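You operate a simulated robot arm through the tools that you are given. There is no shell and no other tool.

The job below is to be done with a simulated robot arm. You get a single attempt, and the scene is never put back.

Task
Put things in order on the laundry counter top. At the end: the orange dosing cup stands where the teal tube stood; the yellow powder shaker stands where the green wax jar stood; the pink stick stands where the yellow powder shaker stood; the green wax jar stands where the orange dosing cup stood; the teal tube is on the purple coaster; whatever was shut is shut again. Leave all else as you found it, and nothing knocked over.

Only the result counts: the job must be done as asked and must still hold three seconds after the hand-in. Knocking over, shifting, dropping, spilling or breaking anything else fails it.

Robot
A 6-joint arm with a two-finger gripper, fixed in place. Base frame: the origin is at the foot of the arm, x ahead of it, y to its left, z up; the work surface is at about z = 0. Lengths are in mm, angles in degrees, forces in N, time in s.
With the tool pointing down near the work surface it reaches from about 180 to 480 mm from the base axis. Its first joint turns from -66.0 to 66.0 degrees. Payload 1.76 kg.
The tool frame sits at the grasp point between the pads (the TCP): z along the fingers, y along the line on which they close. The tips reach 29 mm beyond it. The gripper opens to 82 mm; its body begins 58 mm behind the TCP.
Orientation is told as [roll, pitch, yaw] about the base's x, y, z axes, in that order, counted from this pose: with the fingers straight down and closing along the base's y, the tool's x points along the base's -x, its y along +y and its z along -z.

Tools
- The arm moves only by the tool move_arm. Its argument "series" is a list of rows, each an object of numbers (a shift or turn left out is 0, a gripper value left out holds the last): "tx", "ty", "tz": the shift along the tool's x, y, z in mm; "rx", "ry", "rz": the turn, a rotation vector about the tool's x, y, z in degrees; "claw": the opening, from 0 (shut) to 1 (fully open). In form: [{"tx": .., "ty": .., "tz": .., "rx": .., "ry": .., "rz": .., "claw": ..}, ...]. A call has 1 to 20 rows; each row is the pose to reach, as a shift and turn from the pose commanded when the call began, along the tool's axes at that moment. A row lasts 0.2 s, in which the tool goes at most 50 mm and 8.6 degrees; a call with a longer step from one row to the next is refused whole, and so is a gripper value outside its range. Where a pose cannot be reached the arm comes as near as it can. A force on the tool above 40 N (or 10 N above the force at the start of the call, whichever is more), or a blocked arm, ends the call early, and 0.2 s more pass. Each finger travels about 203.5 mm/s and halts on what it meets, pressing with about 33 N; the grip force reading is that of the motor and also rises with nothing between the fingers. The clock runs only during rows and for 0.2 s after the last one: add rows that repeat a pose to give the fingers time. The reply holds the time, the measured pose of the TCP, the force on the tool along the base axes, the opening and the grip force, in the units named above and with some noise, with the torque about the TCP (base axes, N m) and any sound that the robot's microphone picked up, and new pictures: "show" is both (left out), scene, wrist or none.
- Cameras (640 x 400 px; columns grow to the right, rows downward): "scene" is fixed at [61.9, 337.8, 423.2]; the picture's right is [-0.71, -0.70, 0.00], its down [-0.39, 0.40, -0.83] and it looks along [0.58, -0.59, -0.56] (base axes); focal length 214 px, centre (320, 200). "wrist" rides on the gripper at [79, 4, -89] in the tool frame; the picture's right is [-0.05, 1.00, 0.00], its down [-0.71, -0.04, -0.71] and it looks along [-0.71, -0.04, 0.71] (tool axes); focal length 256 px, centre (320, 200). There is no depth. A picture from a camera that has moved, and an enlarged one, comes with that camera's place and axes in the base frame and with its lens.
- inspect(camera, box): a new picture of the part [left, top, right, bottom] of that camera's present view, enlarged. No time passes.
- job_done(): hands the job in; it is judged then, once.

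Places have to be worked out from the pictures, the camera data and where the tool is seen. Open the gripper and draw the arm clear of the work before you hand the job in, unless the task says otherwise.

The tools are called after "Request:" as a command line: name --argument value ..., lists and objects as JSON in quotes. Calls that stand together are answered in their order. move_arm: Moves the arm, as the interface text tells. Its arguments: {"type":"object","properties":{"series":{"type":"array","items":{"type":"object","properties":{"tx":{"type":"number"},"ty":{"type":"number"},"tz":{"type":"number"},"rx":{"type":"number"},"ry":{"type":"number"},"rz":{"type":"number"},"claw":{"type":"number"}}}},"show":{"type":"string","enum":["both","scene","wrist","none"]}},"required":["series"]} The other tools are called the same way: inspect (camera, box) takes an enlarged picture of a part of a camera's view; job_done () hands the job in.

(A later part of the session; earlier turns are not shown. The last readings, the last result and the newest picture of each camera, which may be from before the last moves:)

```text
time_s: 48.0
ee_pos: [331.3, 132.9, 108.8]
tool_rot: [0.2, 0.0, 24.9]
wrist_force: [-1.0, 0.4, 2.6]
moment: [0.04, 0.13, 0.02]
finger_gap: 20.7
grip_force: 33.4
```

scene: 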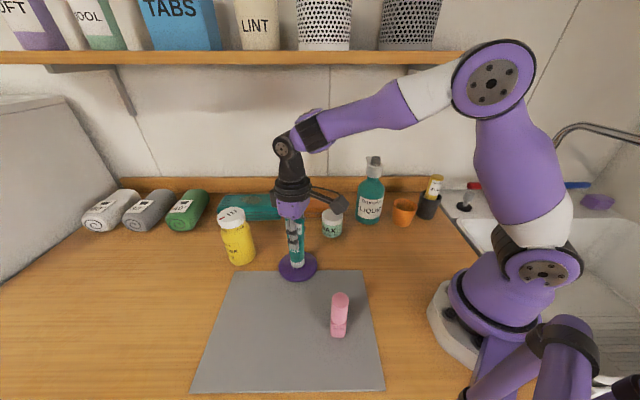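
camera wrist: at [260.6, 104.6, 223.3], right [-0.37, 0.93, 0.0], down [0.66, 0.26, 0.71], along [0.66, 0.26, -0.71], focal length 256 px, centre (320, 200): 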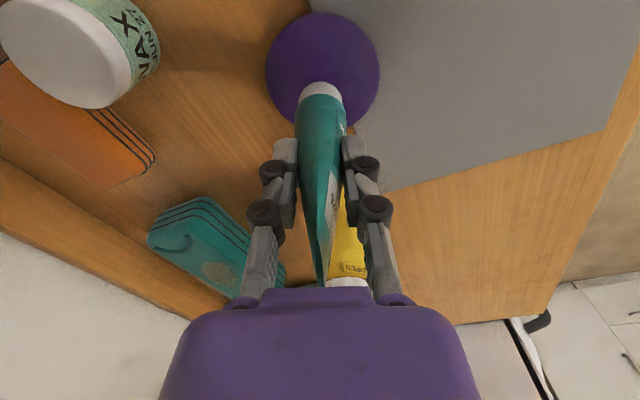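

Request:
move_arm --series '[{"tz": 0.7}, {"tz": 0.7}]' --show "scene"

Request:
inspect --camera "scene" --box '[240, 220, 360, 295]'

```text
time_s: 48.6
ee_pos: [331.5, 132.7, 108.4]
tool_rot: [0.1, -0.1, 24.9]
wrist_force: [-1.7, -2.5, 14.1]
moment: [-0.07, 0.31, 0.02]
finger_gap: 20.8
grip_force: 33.1
```

scene: 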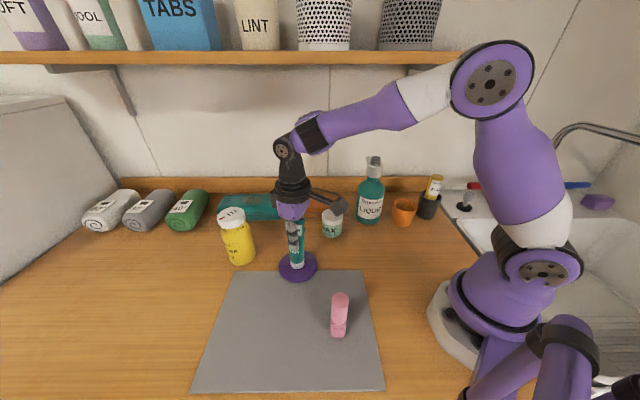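

```text
5.33 times, centred on (300, 258) of scene
camera zoom: at [61.8, 337.8, 423.2], right [-0.71, -0.7, 0.0], down [-0.39, 0.4, -0.83], along [0.58, -0.59, -0.56], focal length 1144 px, centre (427, -107)
```

zoom: 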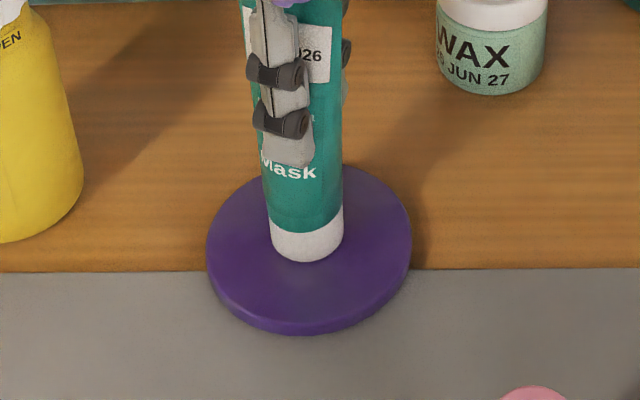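

The tube is on the coaster with 14 N of contact. I'll ease up 0.7 mm and open slowly.

Request:
move_arm --series '[{"tz": -0.7}, {"tz": -0.7, "claw": 0.28}, {"tz": -0.7, "claw": 0.33}, {"tz": -0.7, "claw": 0.45}, {"tz": -0.7, "claw": 0.65}, {"tz": -0.7, "claw": 0.9}, {"tz": -0.7, "claw": 0.9}]'

Request:
inspect --camera "scene" --box '[240, 220, 360, 295]'

```text
time_s: 50.2
ee_pos: [330.6, 131.7, 108.5]
tool_rot: [0.1, 0.0, 25.0]
wrist_force: [0.0, -0.9, -1.5]
moment: [-0.03, 0.03, -0.01]
finger_gap: 73.9
grip_force: 0.1
camera wrist: at [256.9, 104.0, 198.6], right [-0.37, 0.93, 0.0], down [0.66, 0.26, 0.71], along [0.66, 0.26, -0.71], focal length 256 px, centre (320, 200)
```

scene: 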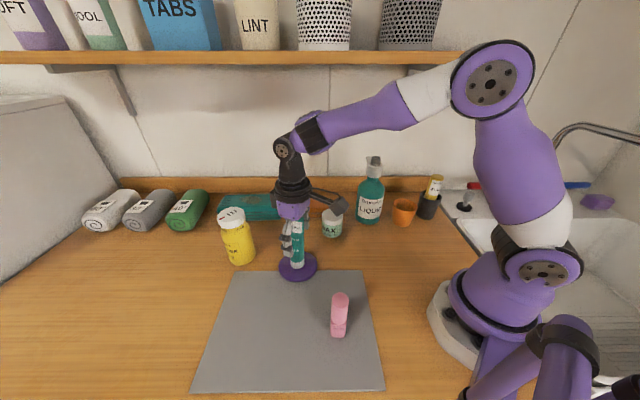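
wrist: 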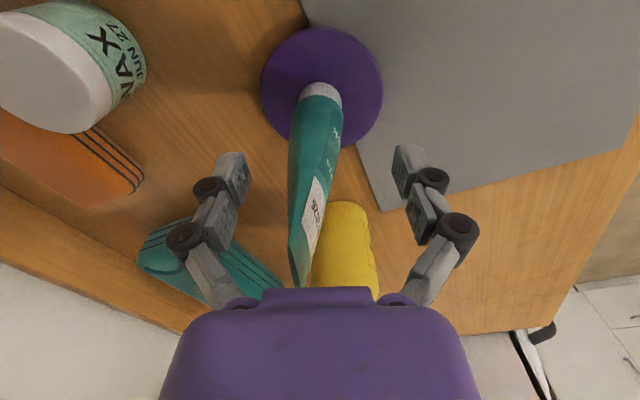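

```text
5.33 times, centred on (300, 258) of scene
camera zoom: at [61.9, 337.8, 423.2], right [-0.71, -0.7, 0.0], down [-0.39, 0.4, -0.83], along [0.58, -0.59, -0.56], focal length 1144 px, centre (427, -107)
```

zoom: 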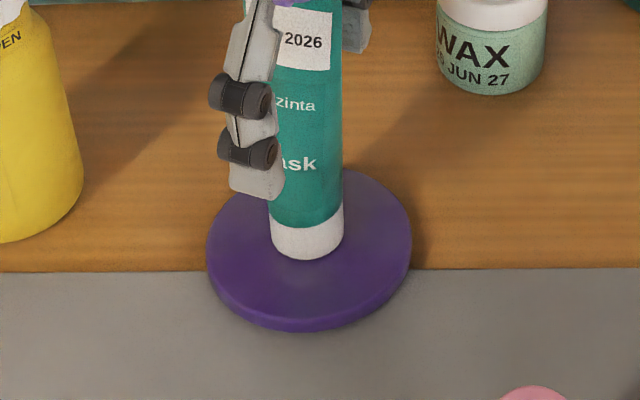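

The tube stands on the coaster and leans very slightly because the coaster sits over the mat's edge. I'll open fully and rise vertically, well clear of it.

Request:
move_arm --series '[{"tz": -5, "claw": 1}, {"tz": -25}, {"tz": -55}, {"tz": -95}, {"tz": -95}]'

Request:
inspect --camera "scene" --box '[230, 200, 370, 290]'

Request:
inspect --camera "wrist" --box '[160, 0, 480, 200]'

```text
time_s: 51.4
ee_pos: [330.3, 132.6, 203.4]
tool_rot: [0.1, 0.0, 24.9]
wrist_force: [0.8, 0.5, -0.1]
moment: [0.0, 0.0, 0.04]
finger_gap: 82.2
grip_force: 0.1
camera wrist: at [256.4, 104.3, 293.5], right [-0.37, 0.93, 0.0], down [0.66, 0.26, 0.71], along [0.66, 0.26, -0.71], focal length 256 px, centre (320, 200)
```

scene: 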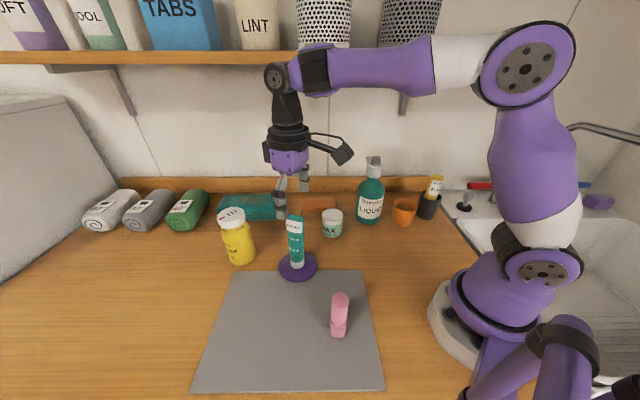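
wrist: 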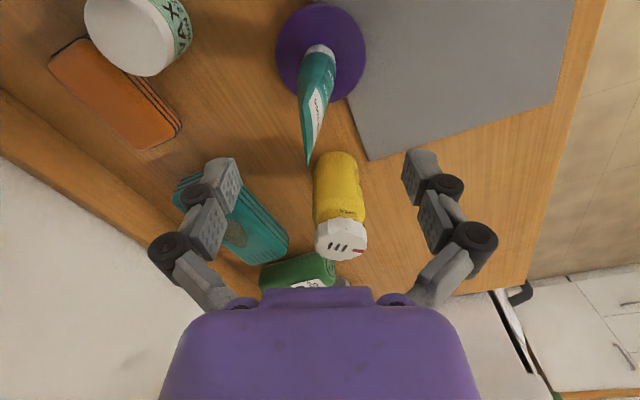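

```text
4.44 times, centred on (300, 245) of scene
camera zoom: at [61.9, 337.8, 423.2], right [-0.71, -0.7, 0.0], down [-0.39, 0.4, -0.83], along [0.58, -0.59, -0.56], focal length 953 px, centre (409, 0)
```

zoom: 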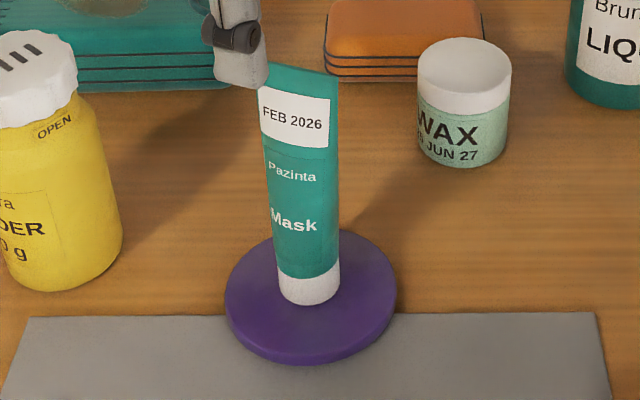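

```text
2.00 times, centred on (320, 100) of wrist
camera zoom: at [256.4, 104.3, 293.5], right [-0.37, 0.93, 0.0], down [0.66, 0.26, 0.71], along [0.66, 0.26, -0.71], focal length 512 px, centre (320, 400)
```

zoom: 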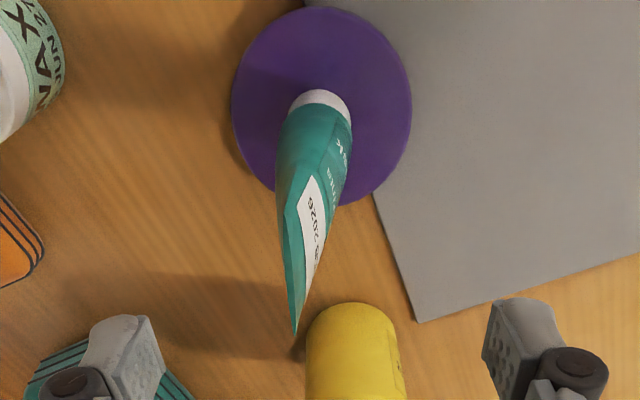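

The tube stands steadily on the coaster. The cup is partly under the shelf, so I'll approach it low and from the base side: swing round via (250,60) and (220,-40) to (190,-130) at z≈140 and take a look.

Request:
move_arm --series '[{"tx": 34, "ty": -11, "tz": 0}, {"tx": 69, "ty": -22, "tz": 4}, {"tx": 103.3, "ty": -32.4, "tz": 13}, {"tx": 126.5, "ty": -58.4, "tz": 23}, {"tx": 149.7, "ty": -84.3, "tz": 33}, {"tx": 172.8, "ty": -110.3, "tz": 43}, {"tx": 194.5, "ty": -133.3, "tz": 50, "rz": 2.7}, {"tx": 216.3, "ty": -156.2, "tz": 57, "rz": 5.3}, {"tx": 238, "ty": -179.2, "tz": 63, "rz": 8}, {"tx": 238, "ty": -179.2, "tz": 63, "rz": 8}]'

Request:
inspect --camera "wrist" --box '[0, 0, 320, 200]'

```text
time_s: 53.6
ee_pos: [191.4, -129.4, 141.0]
tool_rot: [0.0, 0.0, 17.0]
wrist_force: [0.2, 0.6, -0.2]
moment: [0.02, 0.01, 0.03]
finger_gap: 81.8
grip_force: 0.0
camera wrist: at [114.1, -147.6, 231.3], right [-0.24, 0.97, 0.0], down [0.69, 0.17, 0.71], along [0.69, 0.17, -0.71], focal length 256 px, centre (320, 200)
```

scene: 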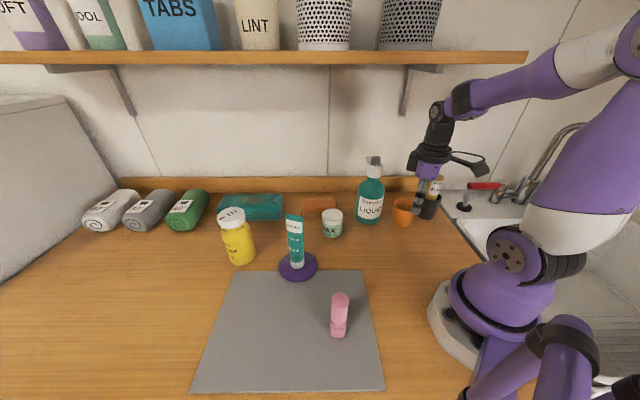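
wrist: 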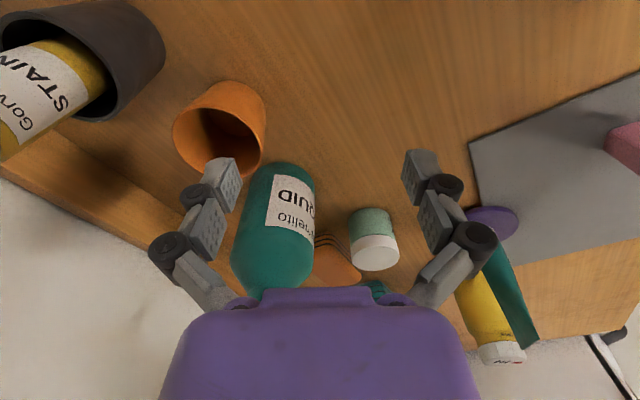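

```text
2.00 times, centred on (160, 100) of wrist
camera zoom: at [114.1, -147.6, 231.3], right [-0.24, 0.97, 0.0], down [0.69, 0.17, 0.71], along [0.69, 0.17, -0.71], focal length 512 px, centre (640, 400)
```

zoom: 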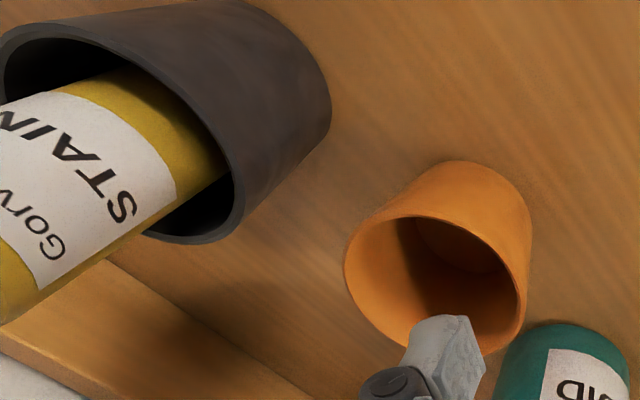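

The wrist stays well under the shelf here. Before going between the bottle and the pot, I'll check the gripper's shape (the dark box opposite the camera) and those neighbours up close.

Request:
inspect --camera "scene" --box '[340, 90, 500, 240]'

Request:
inspect --camera "wrist" --box '[120, 60, 360, 300]'

```text
2.67 times, centred on (420, 165) of scene
camera zoom: at [61.9, 337.8, 423.2], right [-0.71, -0.7, 0.0], down [-0.39, 0.4, -0.83], along [0.58, -0.59, -0.56], focal length 572 px, centre (53, 293)
```

zoom: 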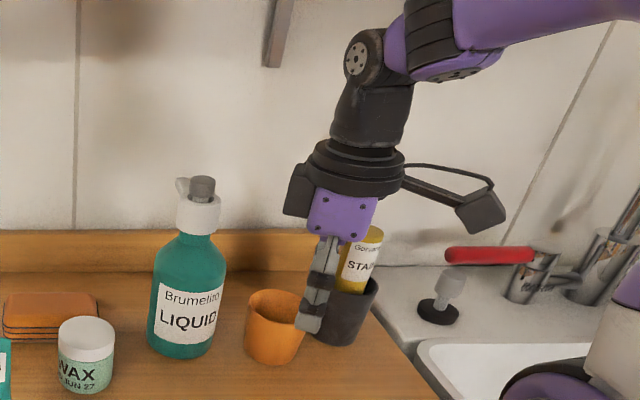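

```text
1.67 times, centred on (240, 180) of wrist
camera zoom: at [114.1, -147.6, 231.3], right [-0.24, 0.97, 0.0], down [0.69, 0.17, 0.71], along [0.69, 0.17, -0.71], focal length 427 px, centre (453, 233)
```

zoom: 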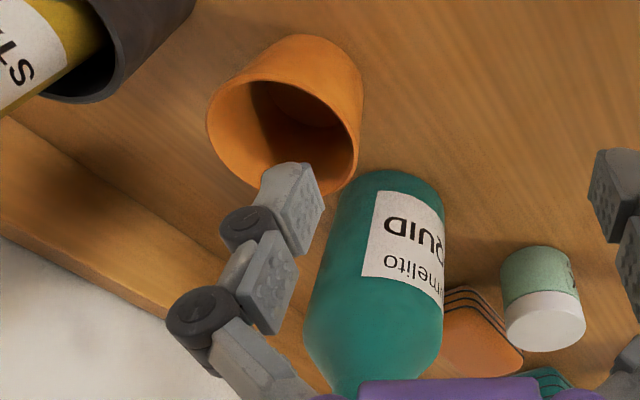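

The box sticks out about 57 mm opposite the camera, so I'll use yaw 20° with a 12° tilt, which keeps it and the camera clear of both the bottle and the pot. I'll hover above the cup at about (236.5,-196.5), z≈112.

Request:
move_arm --series '[{"tx": 0, "ty": 0, "tz": 5, "rx": -0.08, "ry": -3, "rz": -0.75}, {"tx": -2, "ty": -15, "tz": 12, "rx": -0.16, "ry": -6, "rz": -1.5}, {"tx": -8, "ty": -35, "tz": 20, "rx": -0.23, "ry": -9, "rz": -2.25}, {"tx": -16, "ty": -57, "tz": 26, "rx": -0.31, "ry": -12, "rz": -3}, {"tx": -23.8, "ty": -77.8, "tz": 29, "rx": -0.31, "ry": -12, "rz": -3}, {"tx": -23.8, "ty": -77.8, "tz": 29, "rx": -0.31, "ry": -12, "rz": -3}]'

Request:
inspect --camera "wrist" --box '[160, 0, 480, 200]'

Request:
inspect --camera "scene" --box '[330, 100, 490, 240]'

```text
time_s: 55.0
ee_pos: [236.0, -197.8, 112.2]
tool_rot: [0.1, -11.9, 20.0]
wrist_force: [0.1, -1.2, 0.5]
moment: [0.02, 0.01, -0.04]
finger_gap: 81.8
grip_force: 0.1
camera wrist: at [144.8, -224.8, 183.4], right [-0.29, 0.96, 0.01], down [0.52, 0.15, 0.84], along [0.8, 0.25, -0.54], focal length 256 px, centre (320, 200)
```

scene: 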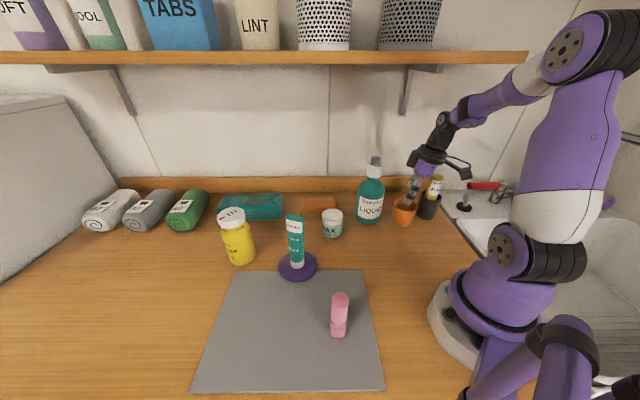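
wrist: 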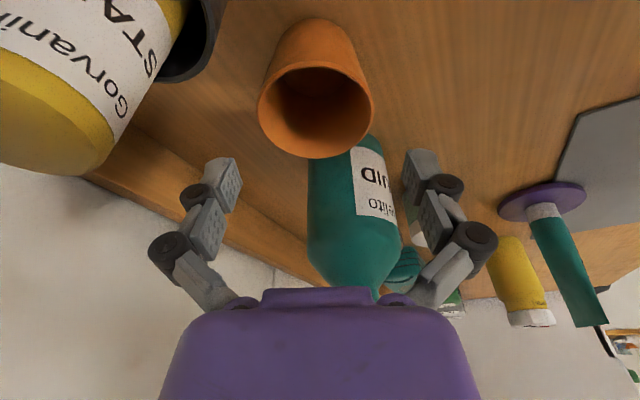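

```text
2.00 times, centred on (320, 100) of wrist
camera zoom: at [144.8, -224.8, 183.4], right [-0.29, 0.96, 0.01], down [0.52, 0.15, 0.84], along [0.8, 0.25, -0.54], focal length 512 px, centre (320, 400)
```

zoom: 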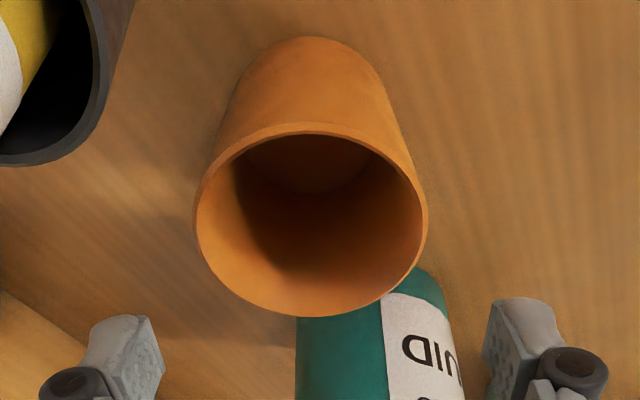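

```text
2.86 times, centred on (410, 170) of scene
camera zoom: at [61.9, 337.8, 423.2], right [-0.71, -0.7, 0.0], down [-0.39, 0.4, -0.83], along [0.58, -0.59, -0.56], focal length 613 px, centre (63, 286)
```

zoom: 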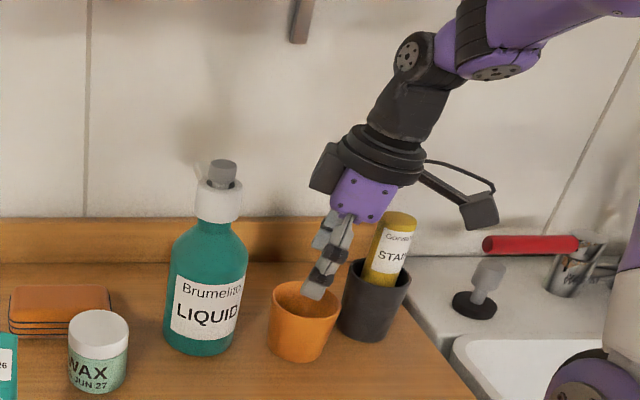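

The cup rim is about 67 mm across at z≈61, centred near (240,-195), and the fingers are laterally aligned within about 1 mm. I'll descend to z≈54 with a 4 mm outward correction.

Request:
move_arm --series '[{"tx": -1, "ty": -0.5, "tz": 14}, {"tx": 2, "ty": -0.5, "tz": 29}, {"tx": 5, "ty": -0.5, "tz": 43}, {"tx": 8.1, "ty": -0.5, "tz": 57.6}, {"tx": 8.1, "ty": -0.5, "tz": 57.6}]'

Request:
inspect --camera "scene" --box '[330, 120, 490, 240]'

Request:
inspect --camera "wrist" --box '[160, 60, 480, 300]'

```text
time_s: 56.2
ee_pos: [240.7, -194.9, 53.8]
tool_rot: [0.1, -12.0, 19.9]
wrist_force: [-0.5, 0.2, -0.3]
moment: [0.01, -0.02, -0.01]
finger_gap: 81.9
grip_force: 0.0
camera wrist: at [148.5, -224.2, 125.3], right [-0.29, 0.96, 0.01], down [0.52, 0.15, 0.84], along [0.8, 0.25, -0.55], focal length 256 px, centre (320, 200)
```

scene: 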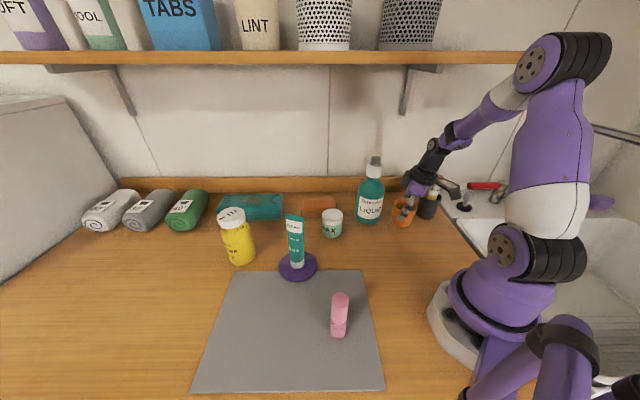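
wrist: 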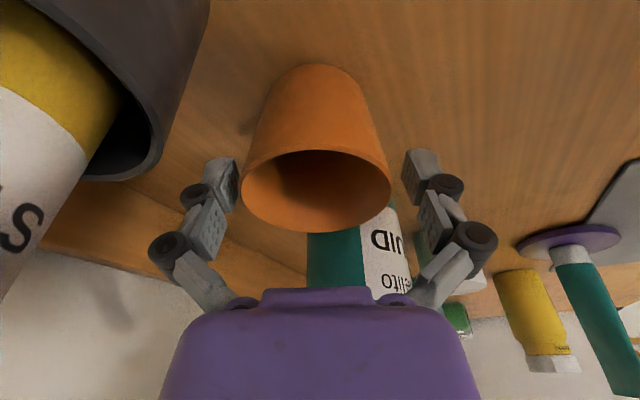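

```text
3.33 times, centred on (410, 180) of scene
camera zoom: at [61.9, 337.8, 423.2], right [-0.71, -0.7, 0.0], down [-0.39, 0.4, -0.83], along [0.58, -0.59, -0.56], focal length 715 px, centre (20, 267)
```

zoom: 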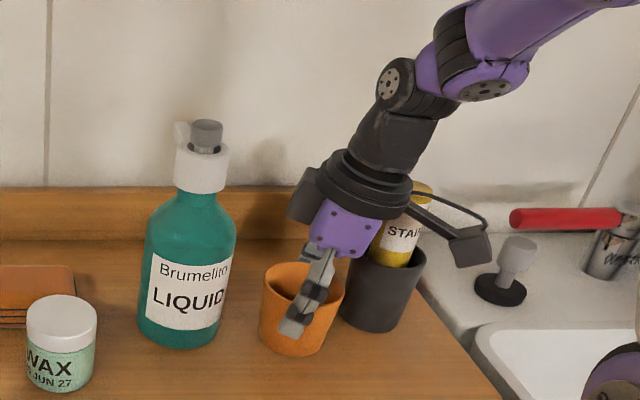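

```text
1.67 times, centred on (320, 180) of wrist
camera zoom: at [148.5, -224.2, 125.3], right [-0.29, 0.96, 0.01], down [0.52, 0.15, 0.84], along [0.8, 0.25, -0.55], focal length 427 px, centre (320, 233)
```

zoom: 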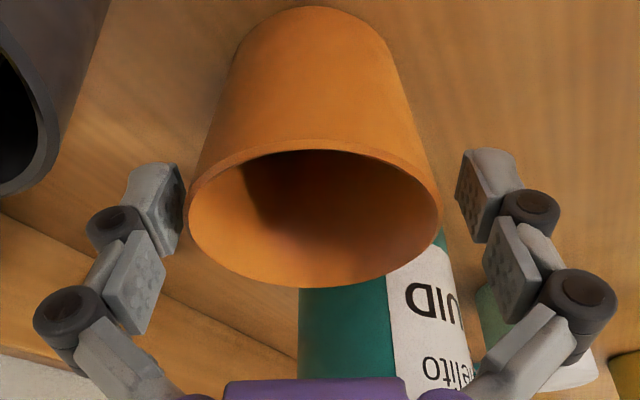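

The fingers straddle the rim with the cup about 1.3 mm toward tool -y. I'll trim and close in steps.

Request:
move_arm --series '[{"ty": -1.3}, {"ty": -1.3, "claw": 0.9}, {"ty": -1.3, "claw": 0.84}, {"ty": -1.3, "claw": 0.78}, {"ty": -1.3, "claw": 0.7}, {"ty": -1.3, "claw": 0.7}]'

Request:
inspect --camera "wrist" --box '[160, 60, 480, 300]'

```text
time_s: 57.6
ee_pos: [240.4, -197.9, 55.6]
tool_rot: [0.0, -11.9, 20.0]
wrist_force: [-0.8, -0.7, 7.4]
moment: [0.07, 0.01, 0.05]
finger_gap: 63.7
grip_force: 33.1
camera wrist: at [148.9, -225.8, 125.6], right [-0.29, 0.96, 0.01], down [0.52, 0.15, 0.84], along [0.8, 0.25, -0.54], focal length 256 px, centre (320, 200)
```

scene: 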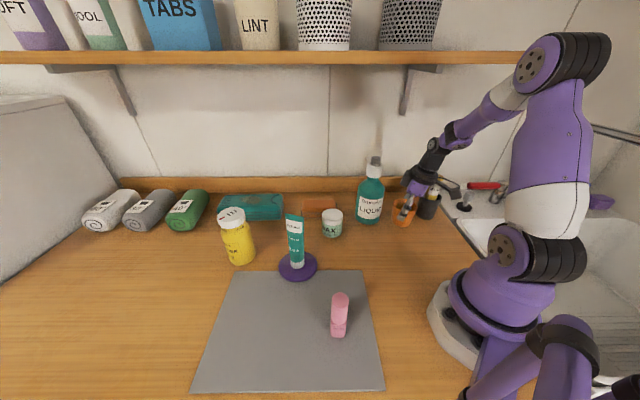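
wrist: 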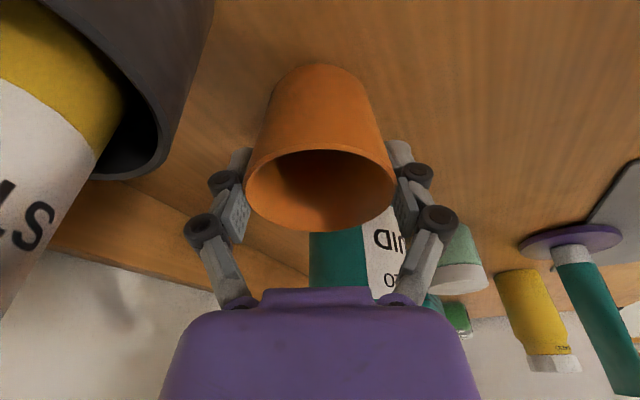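

```text
1.67 times, centred on (320, 180) of wrist
camera zoom: at [148.9, -225.8, 125.6], right [-0.29, 0.96, 0.01], down [0.52, 0.15, 0.84], along [0.8, 0.25, -0.54], focal length 427 px, centre (320, 233)
```

zoom: 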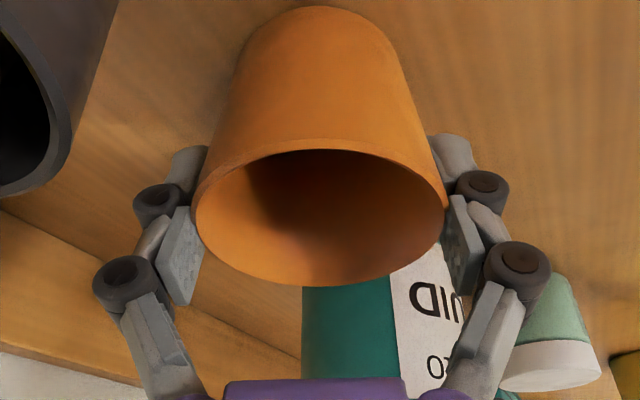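

The cup is gripped at the rim with a 63.7 mm gap. I'll lift 30 mm straight up and check it.

Request:
move_arm --series '[{"tx": -1.7, "tz": -7.8}, {"tx": -4, "tz": -18}, {"tx": -6.2, "tz": -29.3}, {"tx": -6.2, "tz": -29.3}]'

Request:
inspect --camera "scene" --box '[330, 120, 490, 240]'

```text
time_s: 58.6
ee_pos: [240.4, -197.7, 84.6]
tool_rot: [0.0, -12.1, 20.1]
wrist_force: [-0.3, 0.3, -0.2]
moment: [0.01, -0.01, -0.01]
finger_gap: 63.3
grip_force: 33.0
camera wrist: at [148.7, -225.7, 155.2], right [-0.29, 0.96, 0.01], down [0.52, 0.15, 0.84], along [0.8, 0.25, -0.54], focal length 256 px, centre (320, 200)
```

scene: 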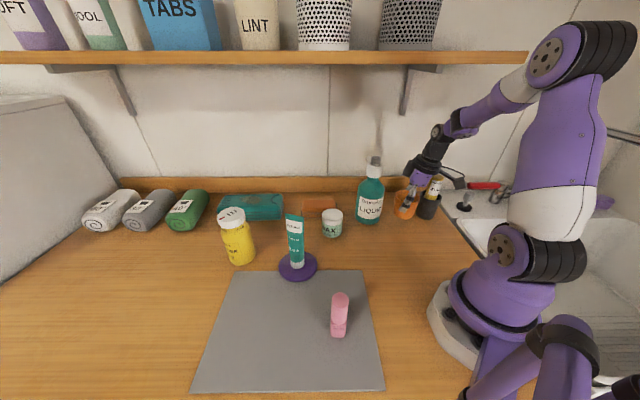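
wrist: 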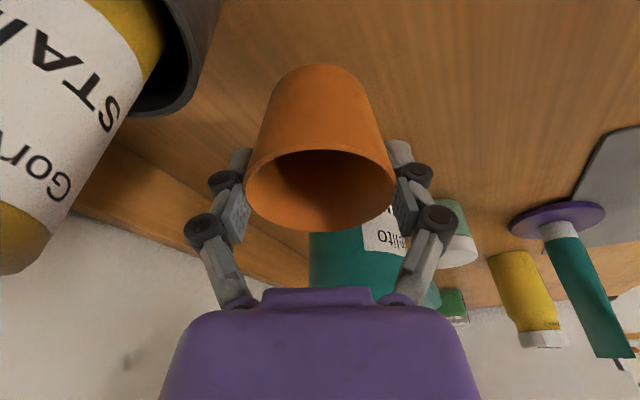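

```text
3.33 times, centred on (410, 180) of scene
camera zoom: at [61.9, 337.8, 423.2], right [-0.71, -0.7, 0.0], down [-0.39, 0.4, -0.83], along [0.58, -0.59, -0.56], focal length 715 px, centre (20, 267)
```

zoom: 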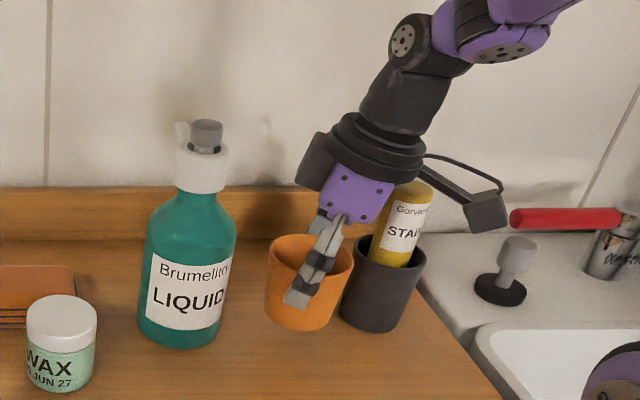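

The cup hangs upright and clear. I'll draw it back toward the base, then swing round and up to (235,60,230), staying inside the shelf's front edge.

Request:
move_arm --series '[{"tx": 4.7, "ty": 26.1, "tz": -9.7}, {"tx": 9.3, "ty": 52.2, "tz": -19.3}, {"tx": 14, "ty": 78.3, "tz": -29}, {"tx": -3.9, "ty": 105.3, "tz": -49.1}, {"tx": -21.9, "ty": 132.4, "tz": -69.1}, {"tx": -39.8, "ty": 159.4, "tz": -89.2}, {"tx": -63.6, "ty": 187.3, "tz": -101.2}, {"tx": -87.5, "ty": 215.2, "tz": -113.1}, {"tx": -111.3, "ty": 243.1, "tz": -125.1}, {"tx": -111.3, "ty": 243.1, "tz": -125.1}]'

```text
time_s: 60.8
ee_pos: [235.9, 58.2, 230.5]
tool_rot: [0.1, -12.0, 20.0]
wrist_force: [0.0, -0.6, -0.3]
moment: [-0.01, 0.01, 0.01]
finger_gap: 63.3
grip_force: 33.1
camera wrist: at [143.7, 30.7, 301.1], right [-0.29, 0.96, 0.01], down [0.52, 0.15, 0.84], along [0.8, 0.25, -0.55], focal length 256 px, centre (320, 200)
```

scene: 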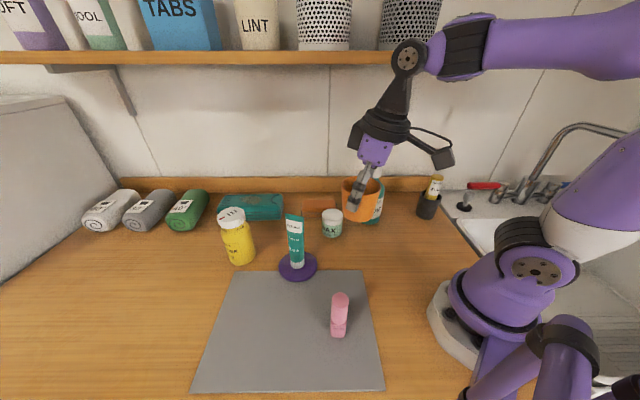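
wrist: 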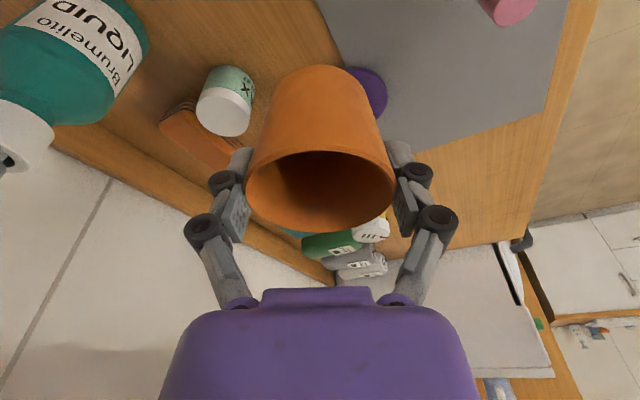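

The cup is held steady. I'll continue between the stick and the tube to above the tube's old spot (302,276) at z≈200.

Request:
move_arm --series '[{"tx": -20.5, "ty": 31.6, "tz": 4.4}, {"tx": -41, "ty": 63.3, "tz": 8.7}, {"tx": -61.6, "ty": 94.9, "tz": 13.1}, {"tx": -83.6, "ty": 123.6, "tz": 28}, {"tx": -105.7, "ty": 152.4, "tz": 42.9}, {"tx": -127.7, "ty": 181.1, "tz": 57.8}, {"tx": -127.7, "ty": 181.1, "tz": 57.8}]'

```text
time_s: 62.4
ee_pos: [301.7, 277.2, 199.3]
tool_rot: [0.0, -12.0, 20.0]
wrist_force: [0.1, -0.2, 0.6]
moment: [0.0, 0.03, 0.01]
finger_gap: 63.4
grip_force: 33.4
camera wrist: at [209.7, 249.2, 269.8], right [-0.29, 0.96, 0.01], down [0.52, 0.15, 0.84], along [0.8, 0.25, -0.54], focal length 256 px, centre (320, 200)
```

scene: 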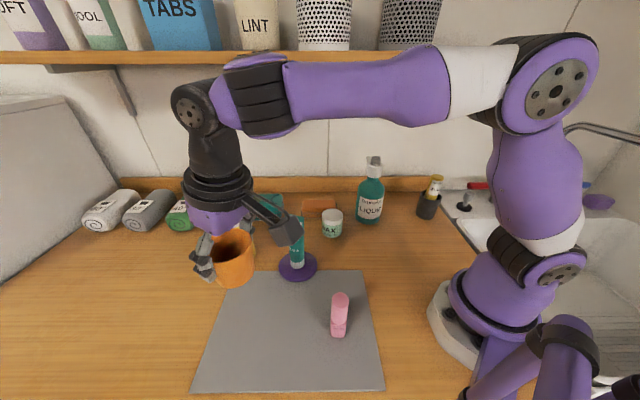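
wrist: 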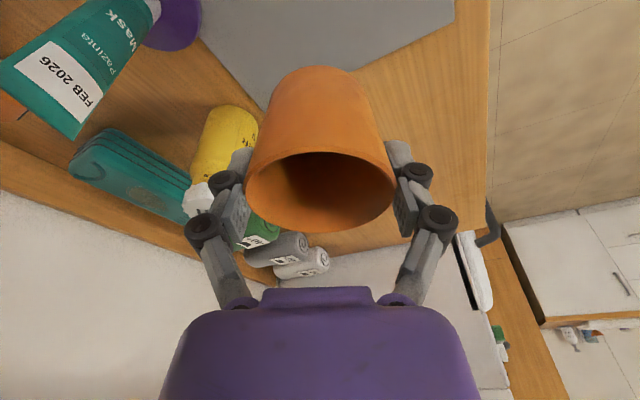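

Nearly over the spot. I'll lower to about z=62 with a 1.5 mm trim, then touch down gently.

Request:
move_arm --series '[{"tx": 6, "ty": -1.5, "tz": 28}, {"tx": 12, "ty": -1.5, "tz": 57}, {"tx": 18, "ty": -1.5, "tz": 86}, {"tx": 24.5, "ty": -1.5, "tz": 115}, {"tx": 28.7, "ty": -1.5, "tz": 134}, {"tx": 28.7, "ty": -1.5, "tz": 134}]'

Request:
inspect --camera "scene" --box '[180, 240, 320, 345]'

```text
time_s: 63.8
ee_pos: [302.9, 275.1, 61.6]
tool_rot: [0.0, -12.0, 19.9]
wrist_force: [-0.2, -1.8, 0.3]
moment: [-0.04, -0.02, -0.03]
finger_gap: 63.0
grip_force: 33.1
camera wrist: at [210.9, 247.3, 133.6], right [-0.29, 0.96, 0.01], down [0.52, 0.15, 0.84], along [0.8, 0.25, -0.54], focal length 256 px, centre (320, 200)
```

scene: 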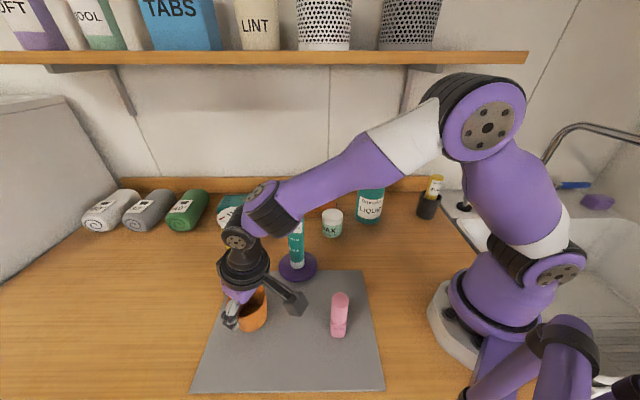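
wrist: 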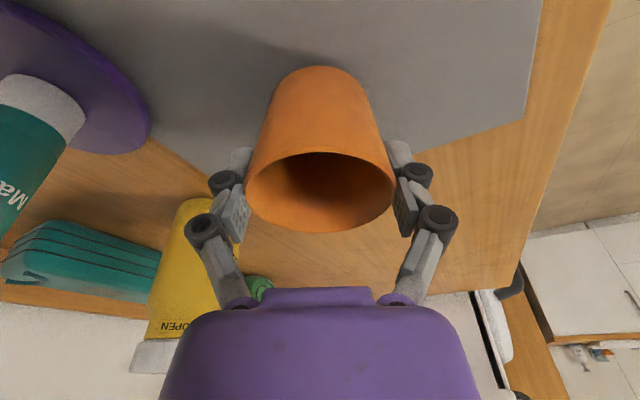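

```text
3.81 times, centred on (250, 292) of scene
camera zoom: at [61.9, 337.8, 423.2], right [-0.71, -0.7, 0.0], down [-0.39, 0.4, -0.83], along [0.58, -0.59, -0.56], focal length 817 px, centre (587, -152)
```

zoom: 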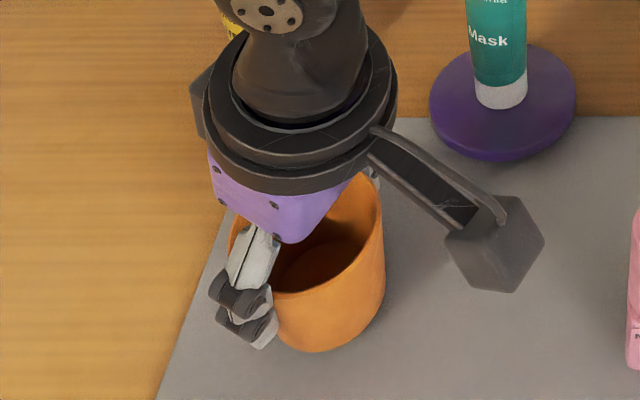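

Positioned over the spot, still floating slightly. I'll lower in small steps.

Request:
move_arm --series '[{"tx": 0.2, "tz": 1}, {"tx": 0.5, "tz": 2.5}, {"tx": 0.5, "tz": 2.5}]' --show "none"

```text
time_s: 64.6
ee_pos: [301.2, 273.9, 60.6]
tool_rot: [0.1, -12.0, 19.9]
wrist_force: [0.3, -0.2, -0.5]
moment: [-0.01, -0.03, 0.0]
finger_gap: 63.3
grip_force: 32.4
```

Request:
move_arm --series '[{"tx": 0.2, "tz": 1}, {"tx": 0.4, "tz": 2}, {"tx": 0.4, "tz": 2}]' --show "none"

```text
time_s: 65.4
ee_pos: [302.4, 274.7, 58.9]
tool_rot: [0.1, -12.1, 20.0]
wrist_force: [-0.1, 0.1, -0.4]
moment: [0.0, 0.0, 0.01]
finger_gap: 63.2
grip_force: 32.9
```

Request:
move_arm --series '[{"tx": 0.2, "tz": 1}, {"tx": 0.4, "tz": 2}, {"tx": 0.4, "tz": 2}]' --show "none"

```text
time_s: 66.2
ee_pos: [303.0, 275.0, 57.5]
tool_rot: [0.1, -12.3, 20.0]
wrist_force: [-1.5, 0.3, 17.1]
moment: [0.03, -0.08, 0.04]
finger_gap: 63.2
grip_force: 32.6
```

Contact with 17 N. I'll ease up 0.8 mm and release.

Request:
move_arm --series '[{"tx": -0.2, "tz": -0.8}, {"tx": -0.2, "tz": -0.8, "claw": 0.82}, {"tx": -0.2, "tz": -0.8, "claw": 0.9}, {"tx": -0.2, "tz": -0.8, "claw": 1}, {"tx": -0.2, "tz": -0.8, "claw": 1}]'

Request:
inspect --camera "wrist" --box '[160, 60, 480, 300]'

```text
time_s: 67.4
ee_pos: [302.3, 274.5, 56.3]
tool_rot: [0.0, -12.0, 20.0]
wrist_force: [0.1, -0.9, -0.2]
moment: [0.02, 0.0, -0.02]
finger_gap: 81.8
grip_force: 0.1
camera wrist: at [210.6, 246.7, 128.1], right [-0.29, 0.96, 0.01], down [0.52, 0.15, 0.84], along [0.8, 0.25, -0.54], focal length 256 px, centre (320, 200)
```

scene: 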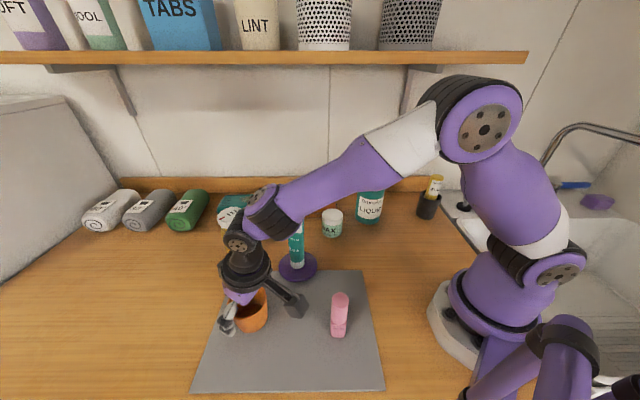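
wrist: 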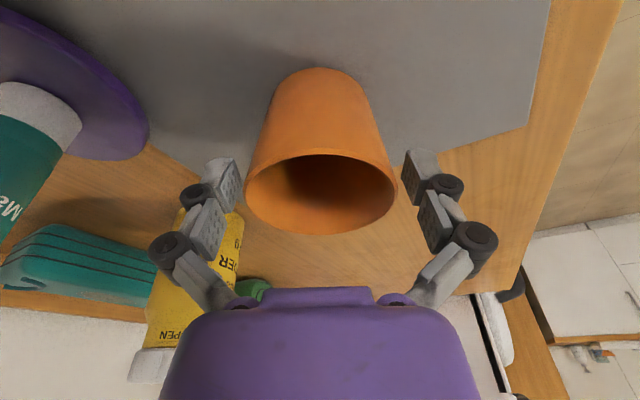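

```text
1.67 times, centred on (320, 180) of wrist
camera zoom: at [210.6, 246.7, 128.1], right [-0.29, 0.96, 0.01], down [0.52, 0.15, 0.84], along [0.8, 0.25, -0.54], focal length 427 px, centre (320, 233)
```

zoom: 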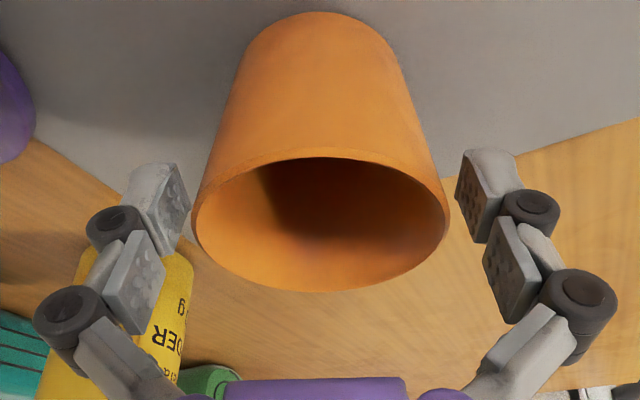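

The cup stands free between the fingers. I'll rise vertically to clear it.

Request:
move_arm --series '[{"tx": -3.1, "tz": -14.7}, {"tx": -8.3, "tz": -39.1}, {"tx": -16.6, "tz": -78.2}, {"tx": -25, "tz": -117.4}, {"tx": -25, "tz": -117.4}]'

Request:
inspect --camera "scene" --box '[180, 240, 320, 345]'

```text
time_s: 68.6
ee_pos: [303.0, 275.1, 177.4]
tool_rot: [0.1, -12.1, 20.0]
wrist_force: [-0.1, -0.2, -0.2]
moment: [-0.02, -0.01, 0.0]
finger_gap: 82.0
grip_force: 0.0
camera wrist: at [210.9, 246.7, 248.5], right [-0.29, 0.96, 0.01], down [0.52, 0.15, 0.84], along [0.8, 0.25, -0.54], focal length 256 px, centre (320, 200)
```

scene: 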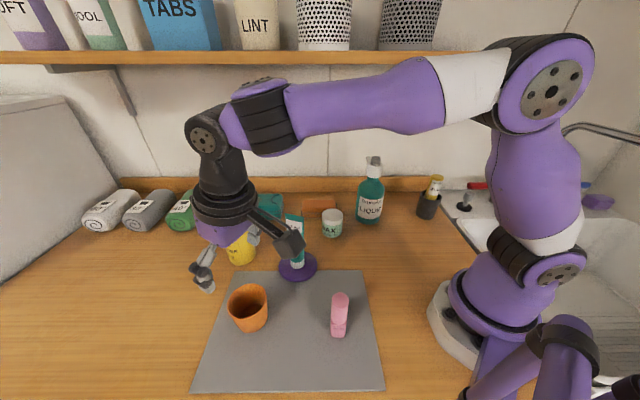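
wrist: 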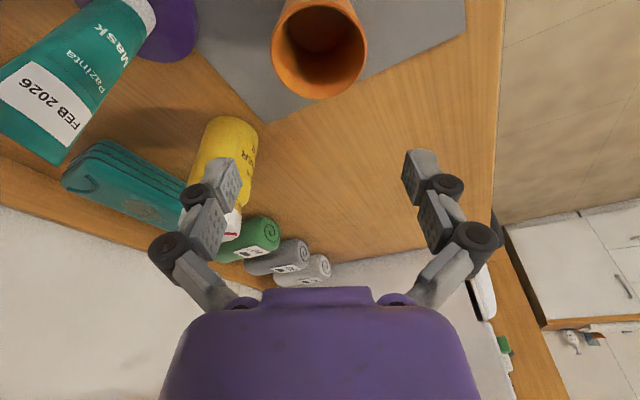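

```text
3.81 times, centred on (250, 292) of scene
camera zoom: at [61.9, 337.8, 423.2], right [-0.71, -0.7, 0.0], down [-0.39, 0.4, -0.83], along [0.58, -0.59, -0.56], focal length 817 px, centre (587, -152)
```

zoom: 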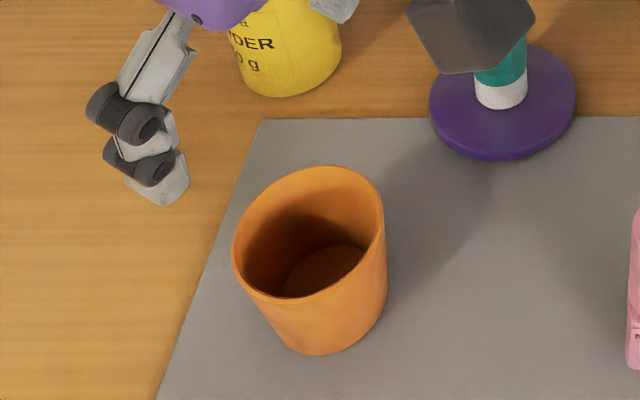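

The cup now stands where the tube was. Next I'll fetch the parked jar: rise, route round the tube between it and the base, and arrive near the jar at low height with yaw ≈ 8°.

Request:
move_arm --series '[{"tx": -7.7, "tz": -36.2}, {"tx": 12.1, "ty": -26.1, "tz": -40.5}, {"tx": 31.8, "ty": -52.2, "tz": -44.9}, {"tx": 51.6, "ty": -78.2, "tz": -49.2}, {"tx": 71.3, "ty": -104.3, "tz": -53.5}, {"tx": 76.2, "ty": -134.9, "tz": -48.2, "rx": 0.36, "rz": 1.67}, {"tx": 81.1, "ty": -165.5, "tz": -42.8, "rx": 0.71, "rz": 3.34}, {"tx": 86, "ty": -196.1, "tz": -37.5, "rx": 1.07, "rz": 5.0}, {"tx": 90.9, "ty": -226.7, "tz": -32.1, "rx": 1.43, "rz": 6.7}, {"tx": 84, "ty": -246.2, "tz": -13.6, "rx": 1.8, "rz": 8.4}, {"tx": 77, "ty": -265.6, "tz": 4.9, "rx": 2.14, "rz": 10}, {"tx": 70.1, "ty": -285.1, "tz": 23.4, "rx": 2.5, "rz": 11.7}, {"tx": 70.1, "ty": -285.1, "tz": 23.4, "rx": 2.5, "rz": 11.7}]'

Request:
inspect --camera "wrist" --box '[160, 0, 480, 200]'

Request:
inspect --camera "scene" --box '[270, 170, 430, 290]'

```text
time_s: 71.4
ee_pos: [340.1, -16.1, 139.7]
tool_rot: [0.0, -12.0, 8.0]
wrist_force: [-0.4, -0.5, 0.6]
moment: [0.04, -0.01, -0.02]
finger_gap: 81.9
grip_force: 0.1
camera wrist: at [244.2, -24.2, 211.0], right [-0.09, 1.0, 0.01], down [0.54, 0.04, 0.84], along [0.83, 0.08, -0.54], focal length 256 px, centre (320, 200)
```

scene: 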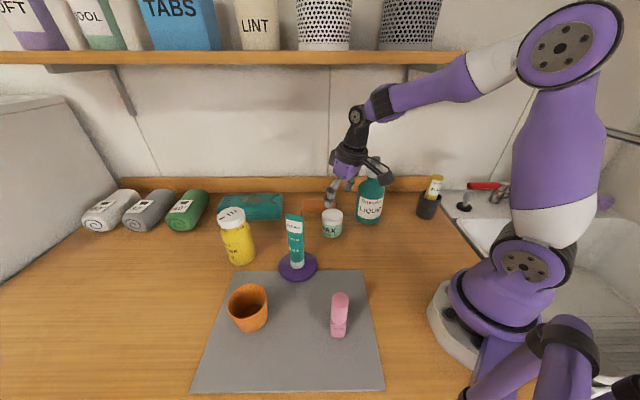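
wrist: 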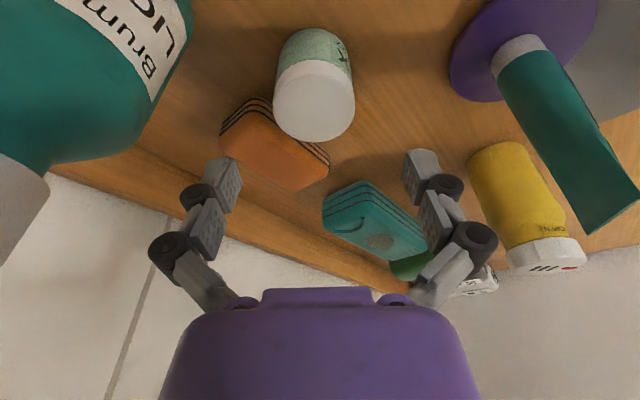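

```text
2.00 times, centred on (320, 100) of wrist
camera zoom: at [244.2, -24.2, 211.0], right [-0.09, 1.0, 0.01], down [0.54, 0.04, 0.84], along [0.83, 0.08, -0.54], focal length 512 px, centre (320, 400)
```

zoom: 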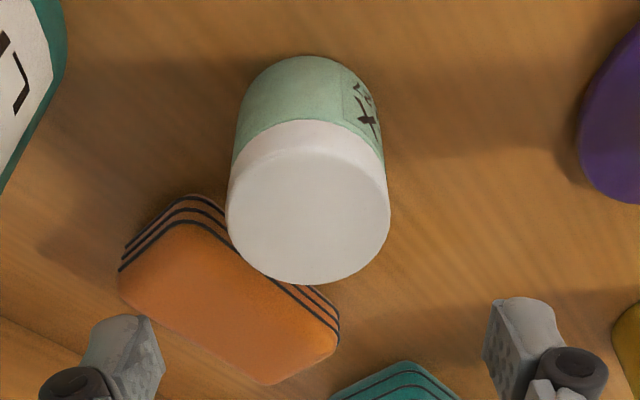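

```text
3.33 times, centred on (350, 230) of scene
camera zoom: at [61.9, 337.8, 423.2], right [-0.71, -0.7, 0.0], down [-0.39, 0.4, -0.83], along [0.58, -0.59, -0.56], focal length 715 px, centre (220, 100)
```

zoom: 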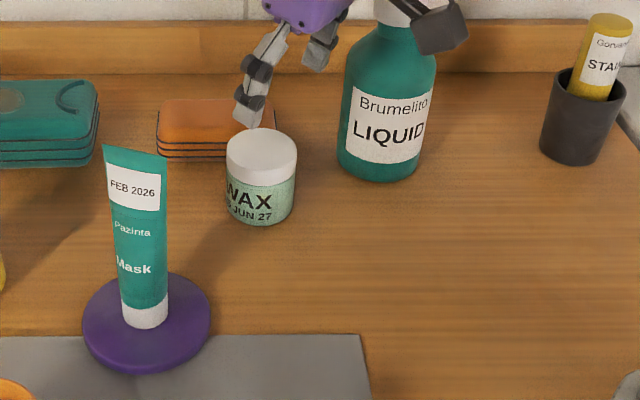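

The jar is at about (360.5,-17.5), with the sponge corner near (388,-68). I'll shift over the jar at z≈112 with the opening reduced slightly to 0.92, then check alignment.

Request:
move_arm --series '[{"tx": -7, "ty": -2.5, "tz": 15, "claw": 0.92}, {"tx": -13.9, "ty": -5, "tz": 31.6}, {"tx": -13.9, "ty": -5, "tz": 31.6}]'

Request:
inspect --camera "wrist" --box '[160, 0, 480, 200]'

```text
time_s: 72.2
ee_pos: [361.0, -17.1, 110.9]
tool_rot: [0.0, -12.0, 7.9]
wrist_force: [-0.7, 0.3, 0.1]
moment: [-0.01, -0.01, 0.06]
finger_gap: 75.3
grip_force: 0.0
camera wrist: at [265.2, -25.8, 182.1], right [-0.09, 1.0, 0.01], down [0.54, 0.04, 0.84], along [0.83, 0.08, -0.54], focal length 256 px, centre (320, 200)
```

scene: 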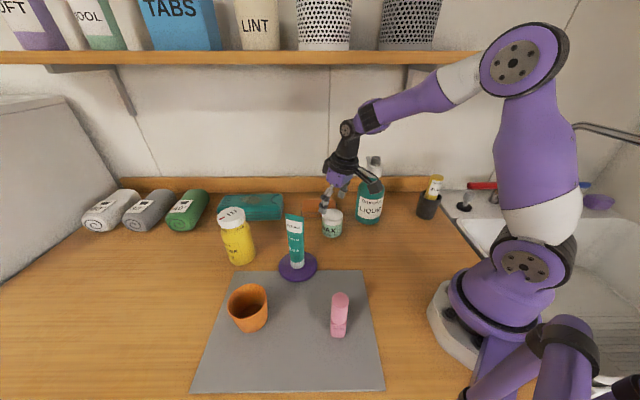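
wrist: 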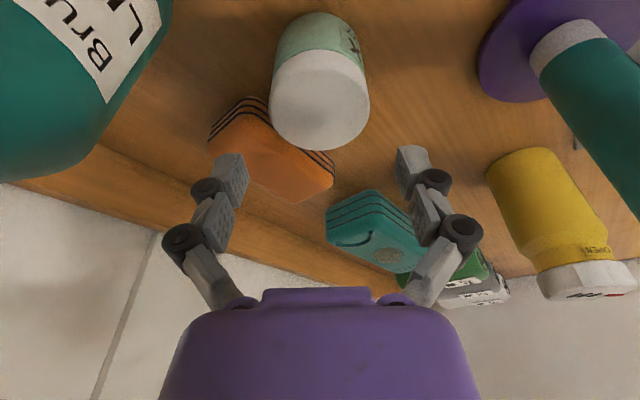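

```text
2.00 times, centred on (320, 100) of wrist
camera zoom: at [265.2, -25.8, 182.1], right [-0.09, 1.0, 0.01], down [0.54, 0.04, 0.84], along [0.83, 0.08, -0.54], focal length 512 px, centre (320, 400)
```

zoom: 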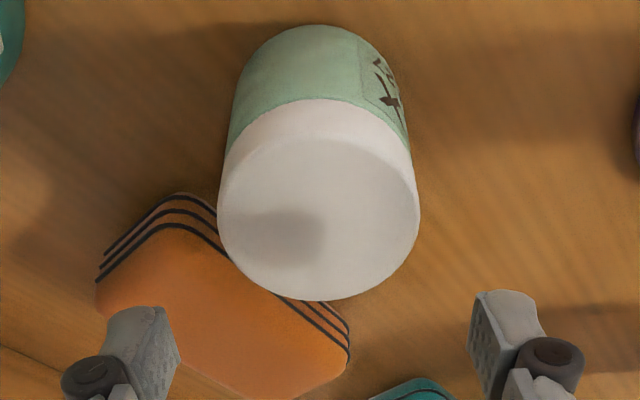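

Aligned over the jar. I'll descend to z≈37 and close.

Request:
move_arm --series '[{"tx": 3.8, "tz": 18.1}, {"tx": 7.7, "tz": 36.2}, {"tx": 11.5, "tz": 54.3}, {"tx": 15.4, "tz": 72.4}, {"tx": 15.4, "tz": 72.4}, {"tx": 15.4, "tz": 72.4, "claw": 0.8}, {"tx": 15.4, "tz": 72.4, "claw": 0.72}, {"tx": 15.4, "tz": 72.4, "claw": 0.6}, {"tx": 15.4, "tz": 72.4, "claw": 0.6}]'

```text
time_s: 74.2
ee_pos: [361.3, -17.2, 38.1]
tool_rot: [-0.1, -12.0, 8.0]
wrist_force: [-2.6, -0.2, 6.8]
moment: [0.07, 0.13, -0.02]
finger_gap: 56.5
grip_force: 33.6
camera wrist: at [265.3, -25.8, 108.4], right [-0.09, 1.0, 0.01], down [0.54, 0.04, 0.84], along [0.83, 0.08, -0.54], focal length 256 px, centre (320, 200)
```

scene: 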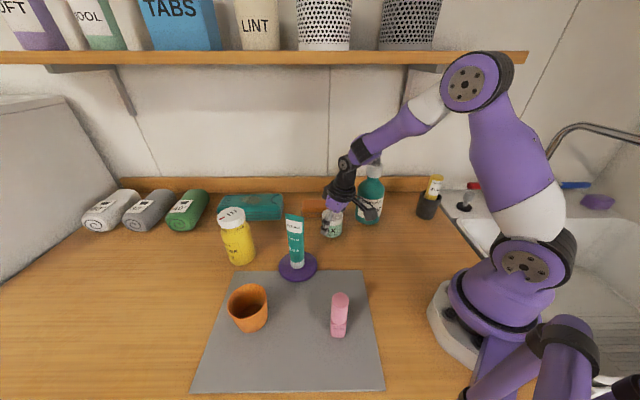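
wrist: 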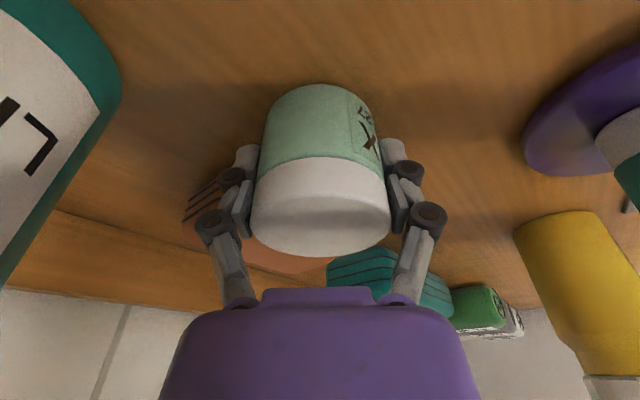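

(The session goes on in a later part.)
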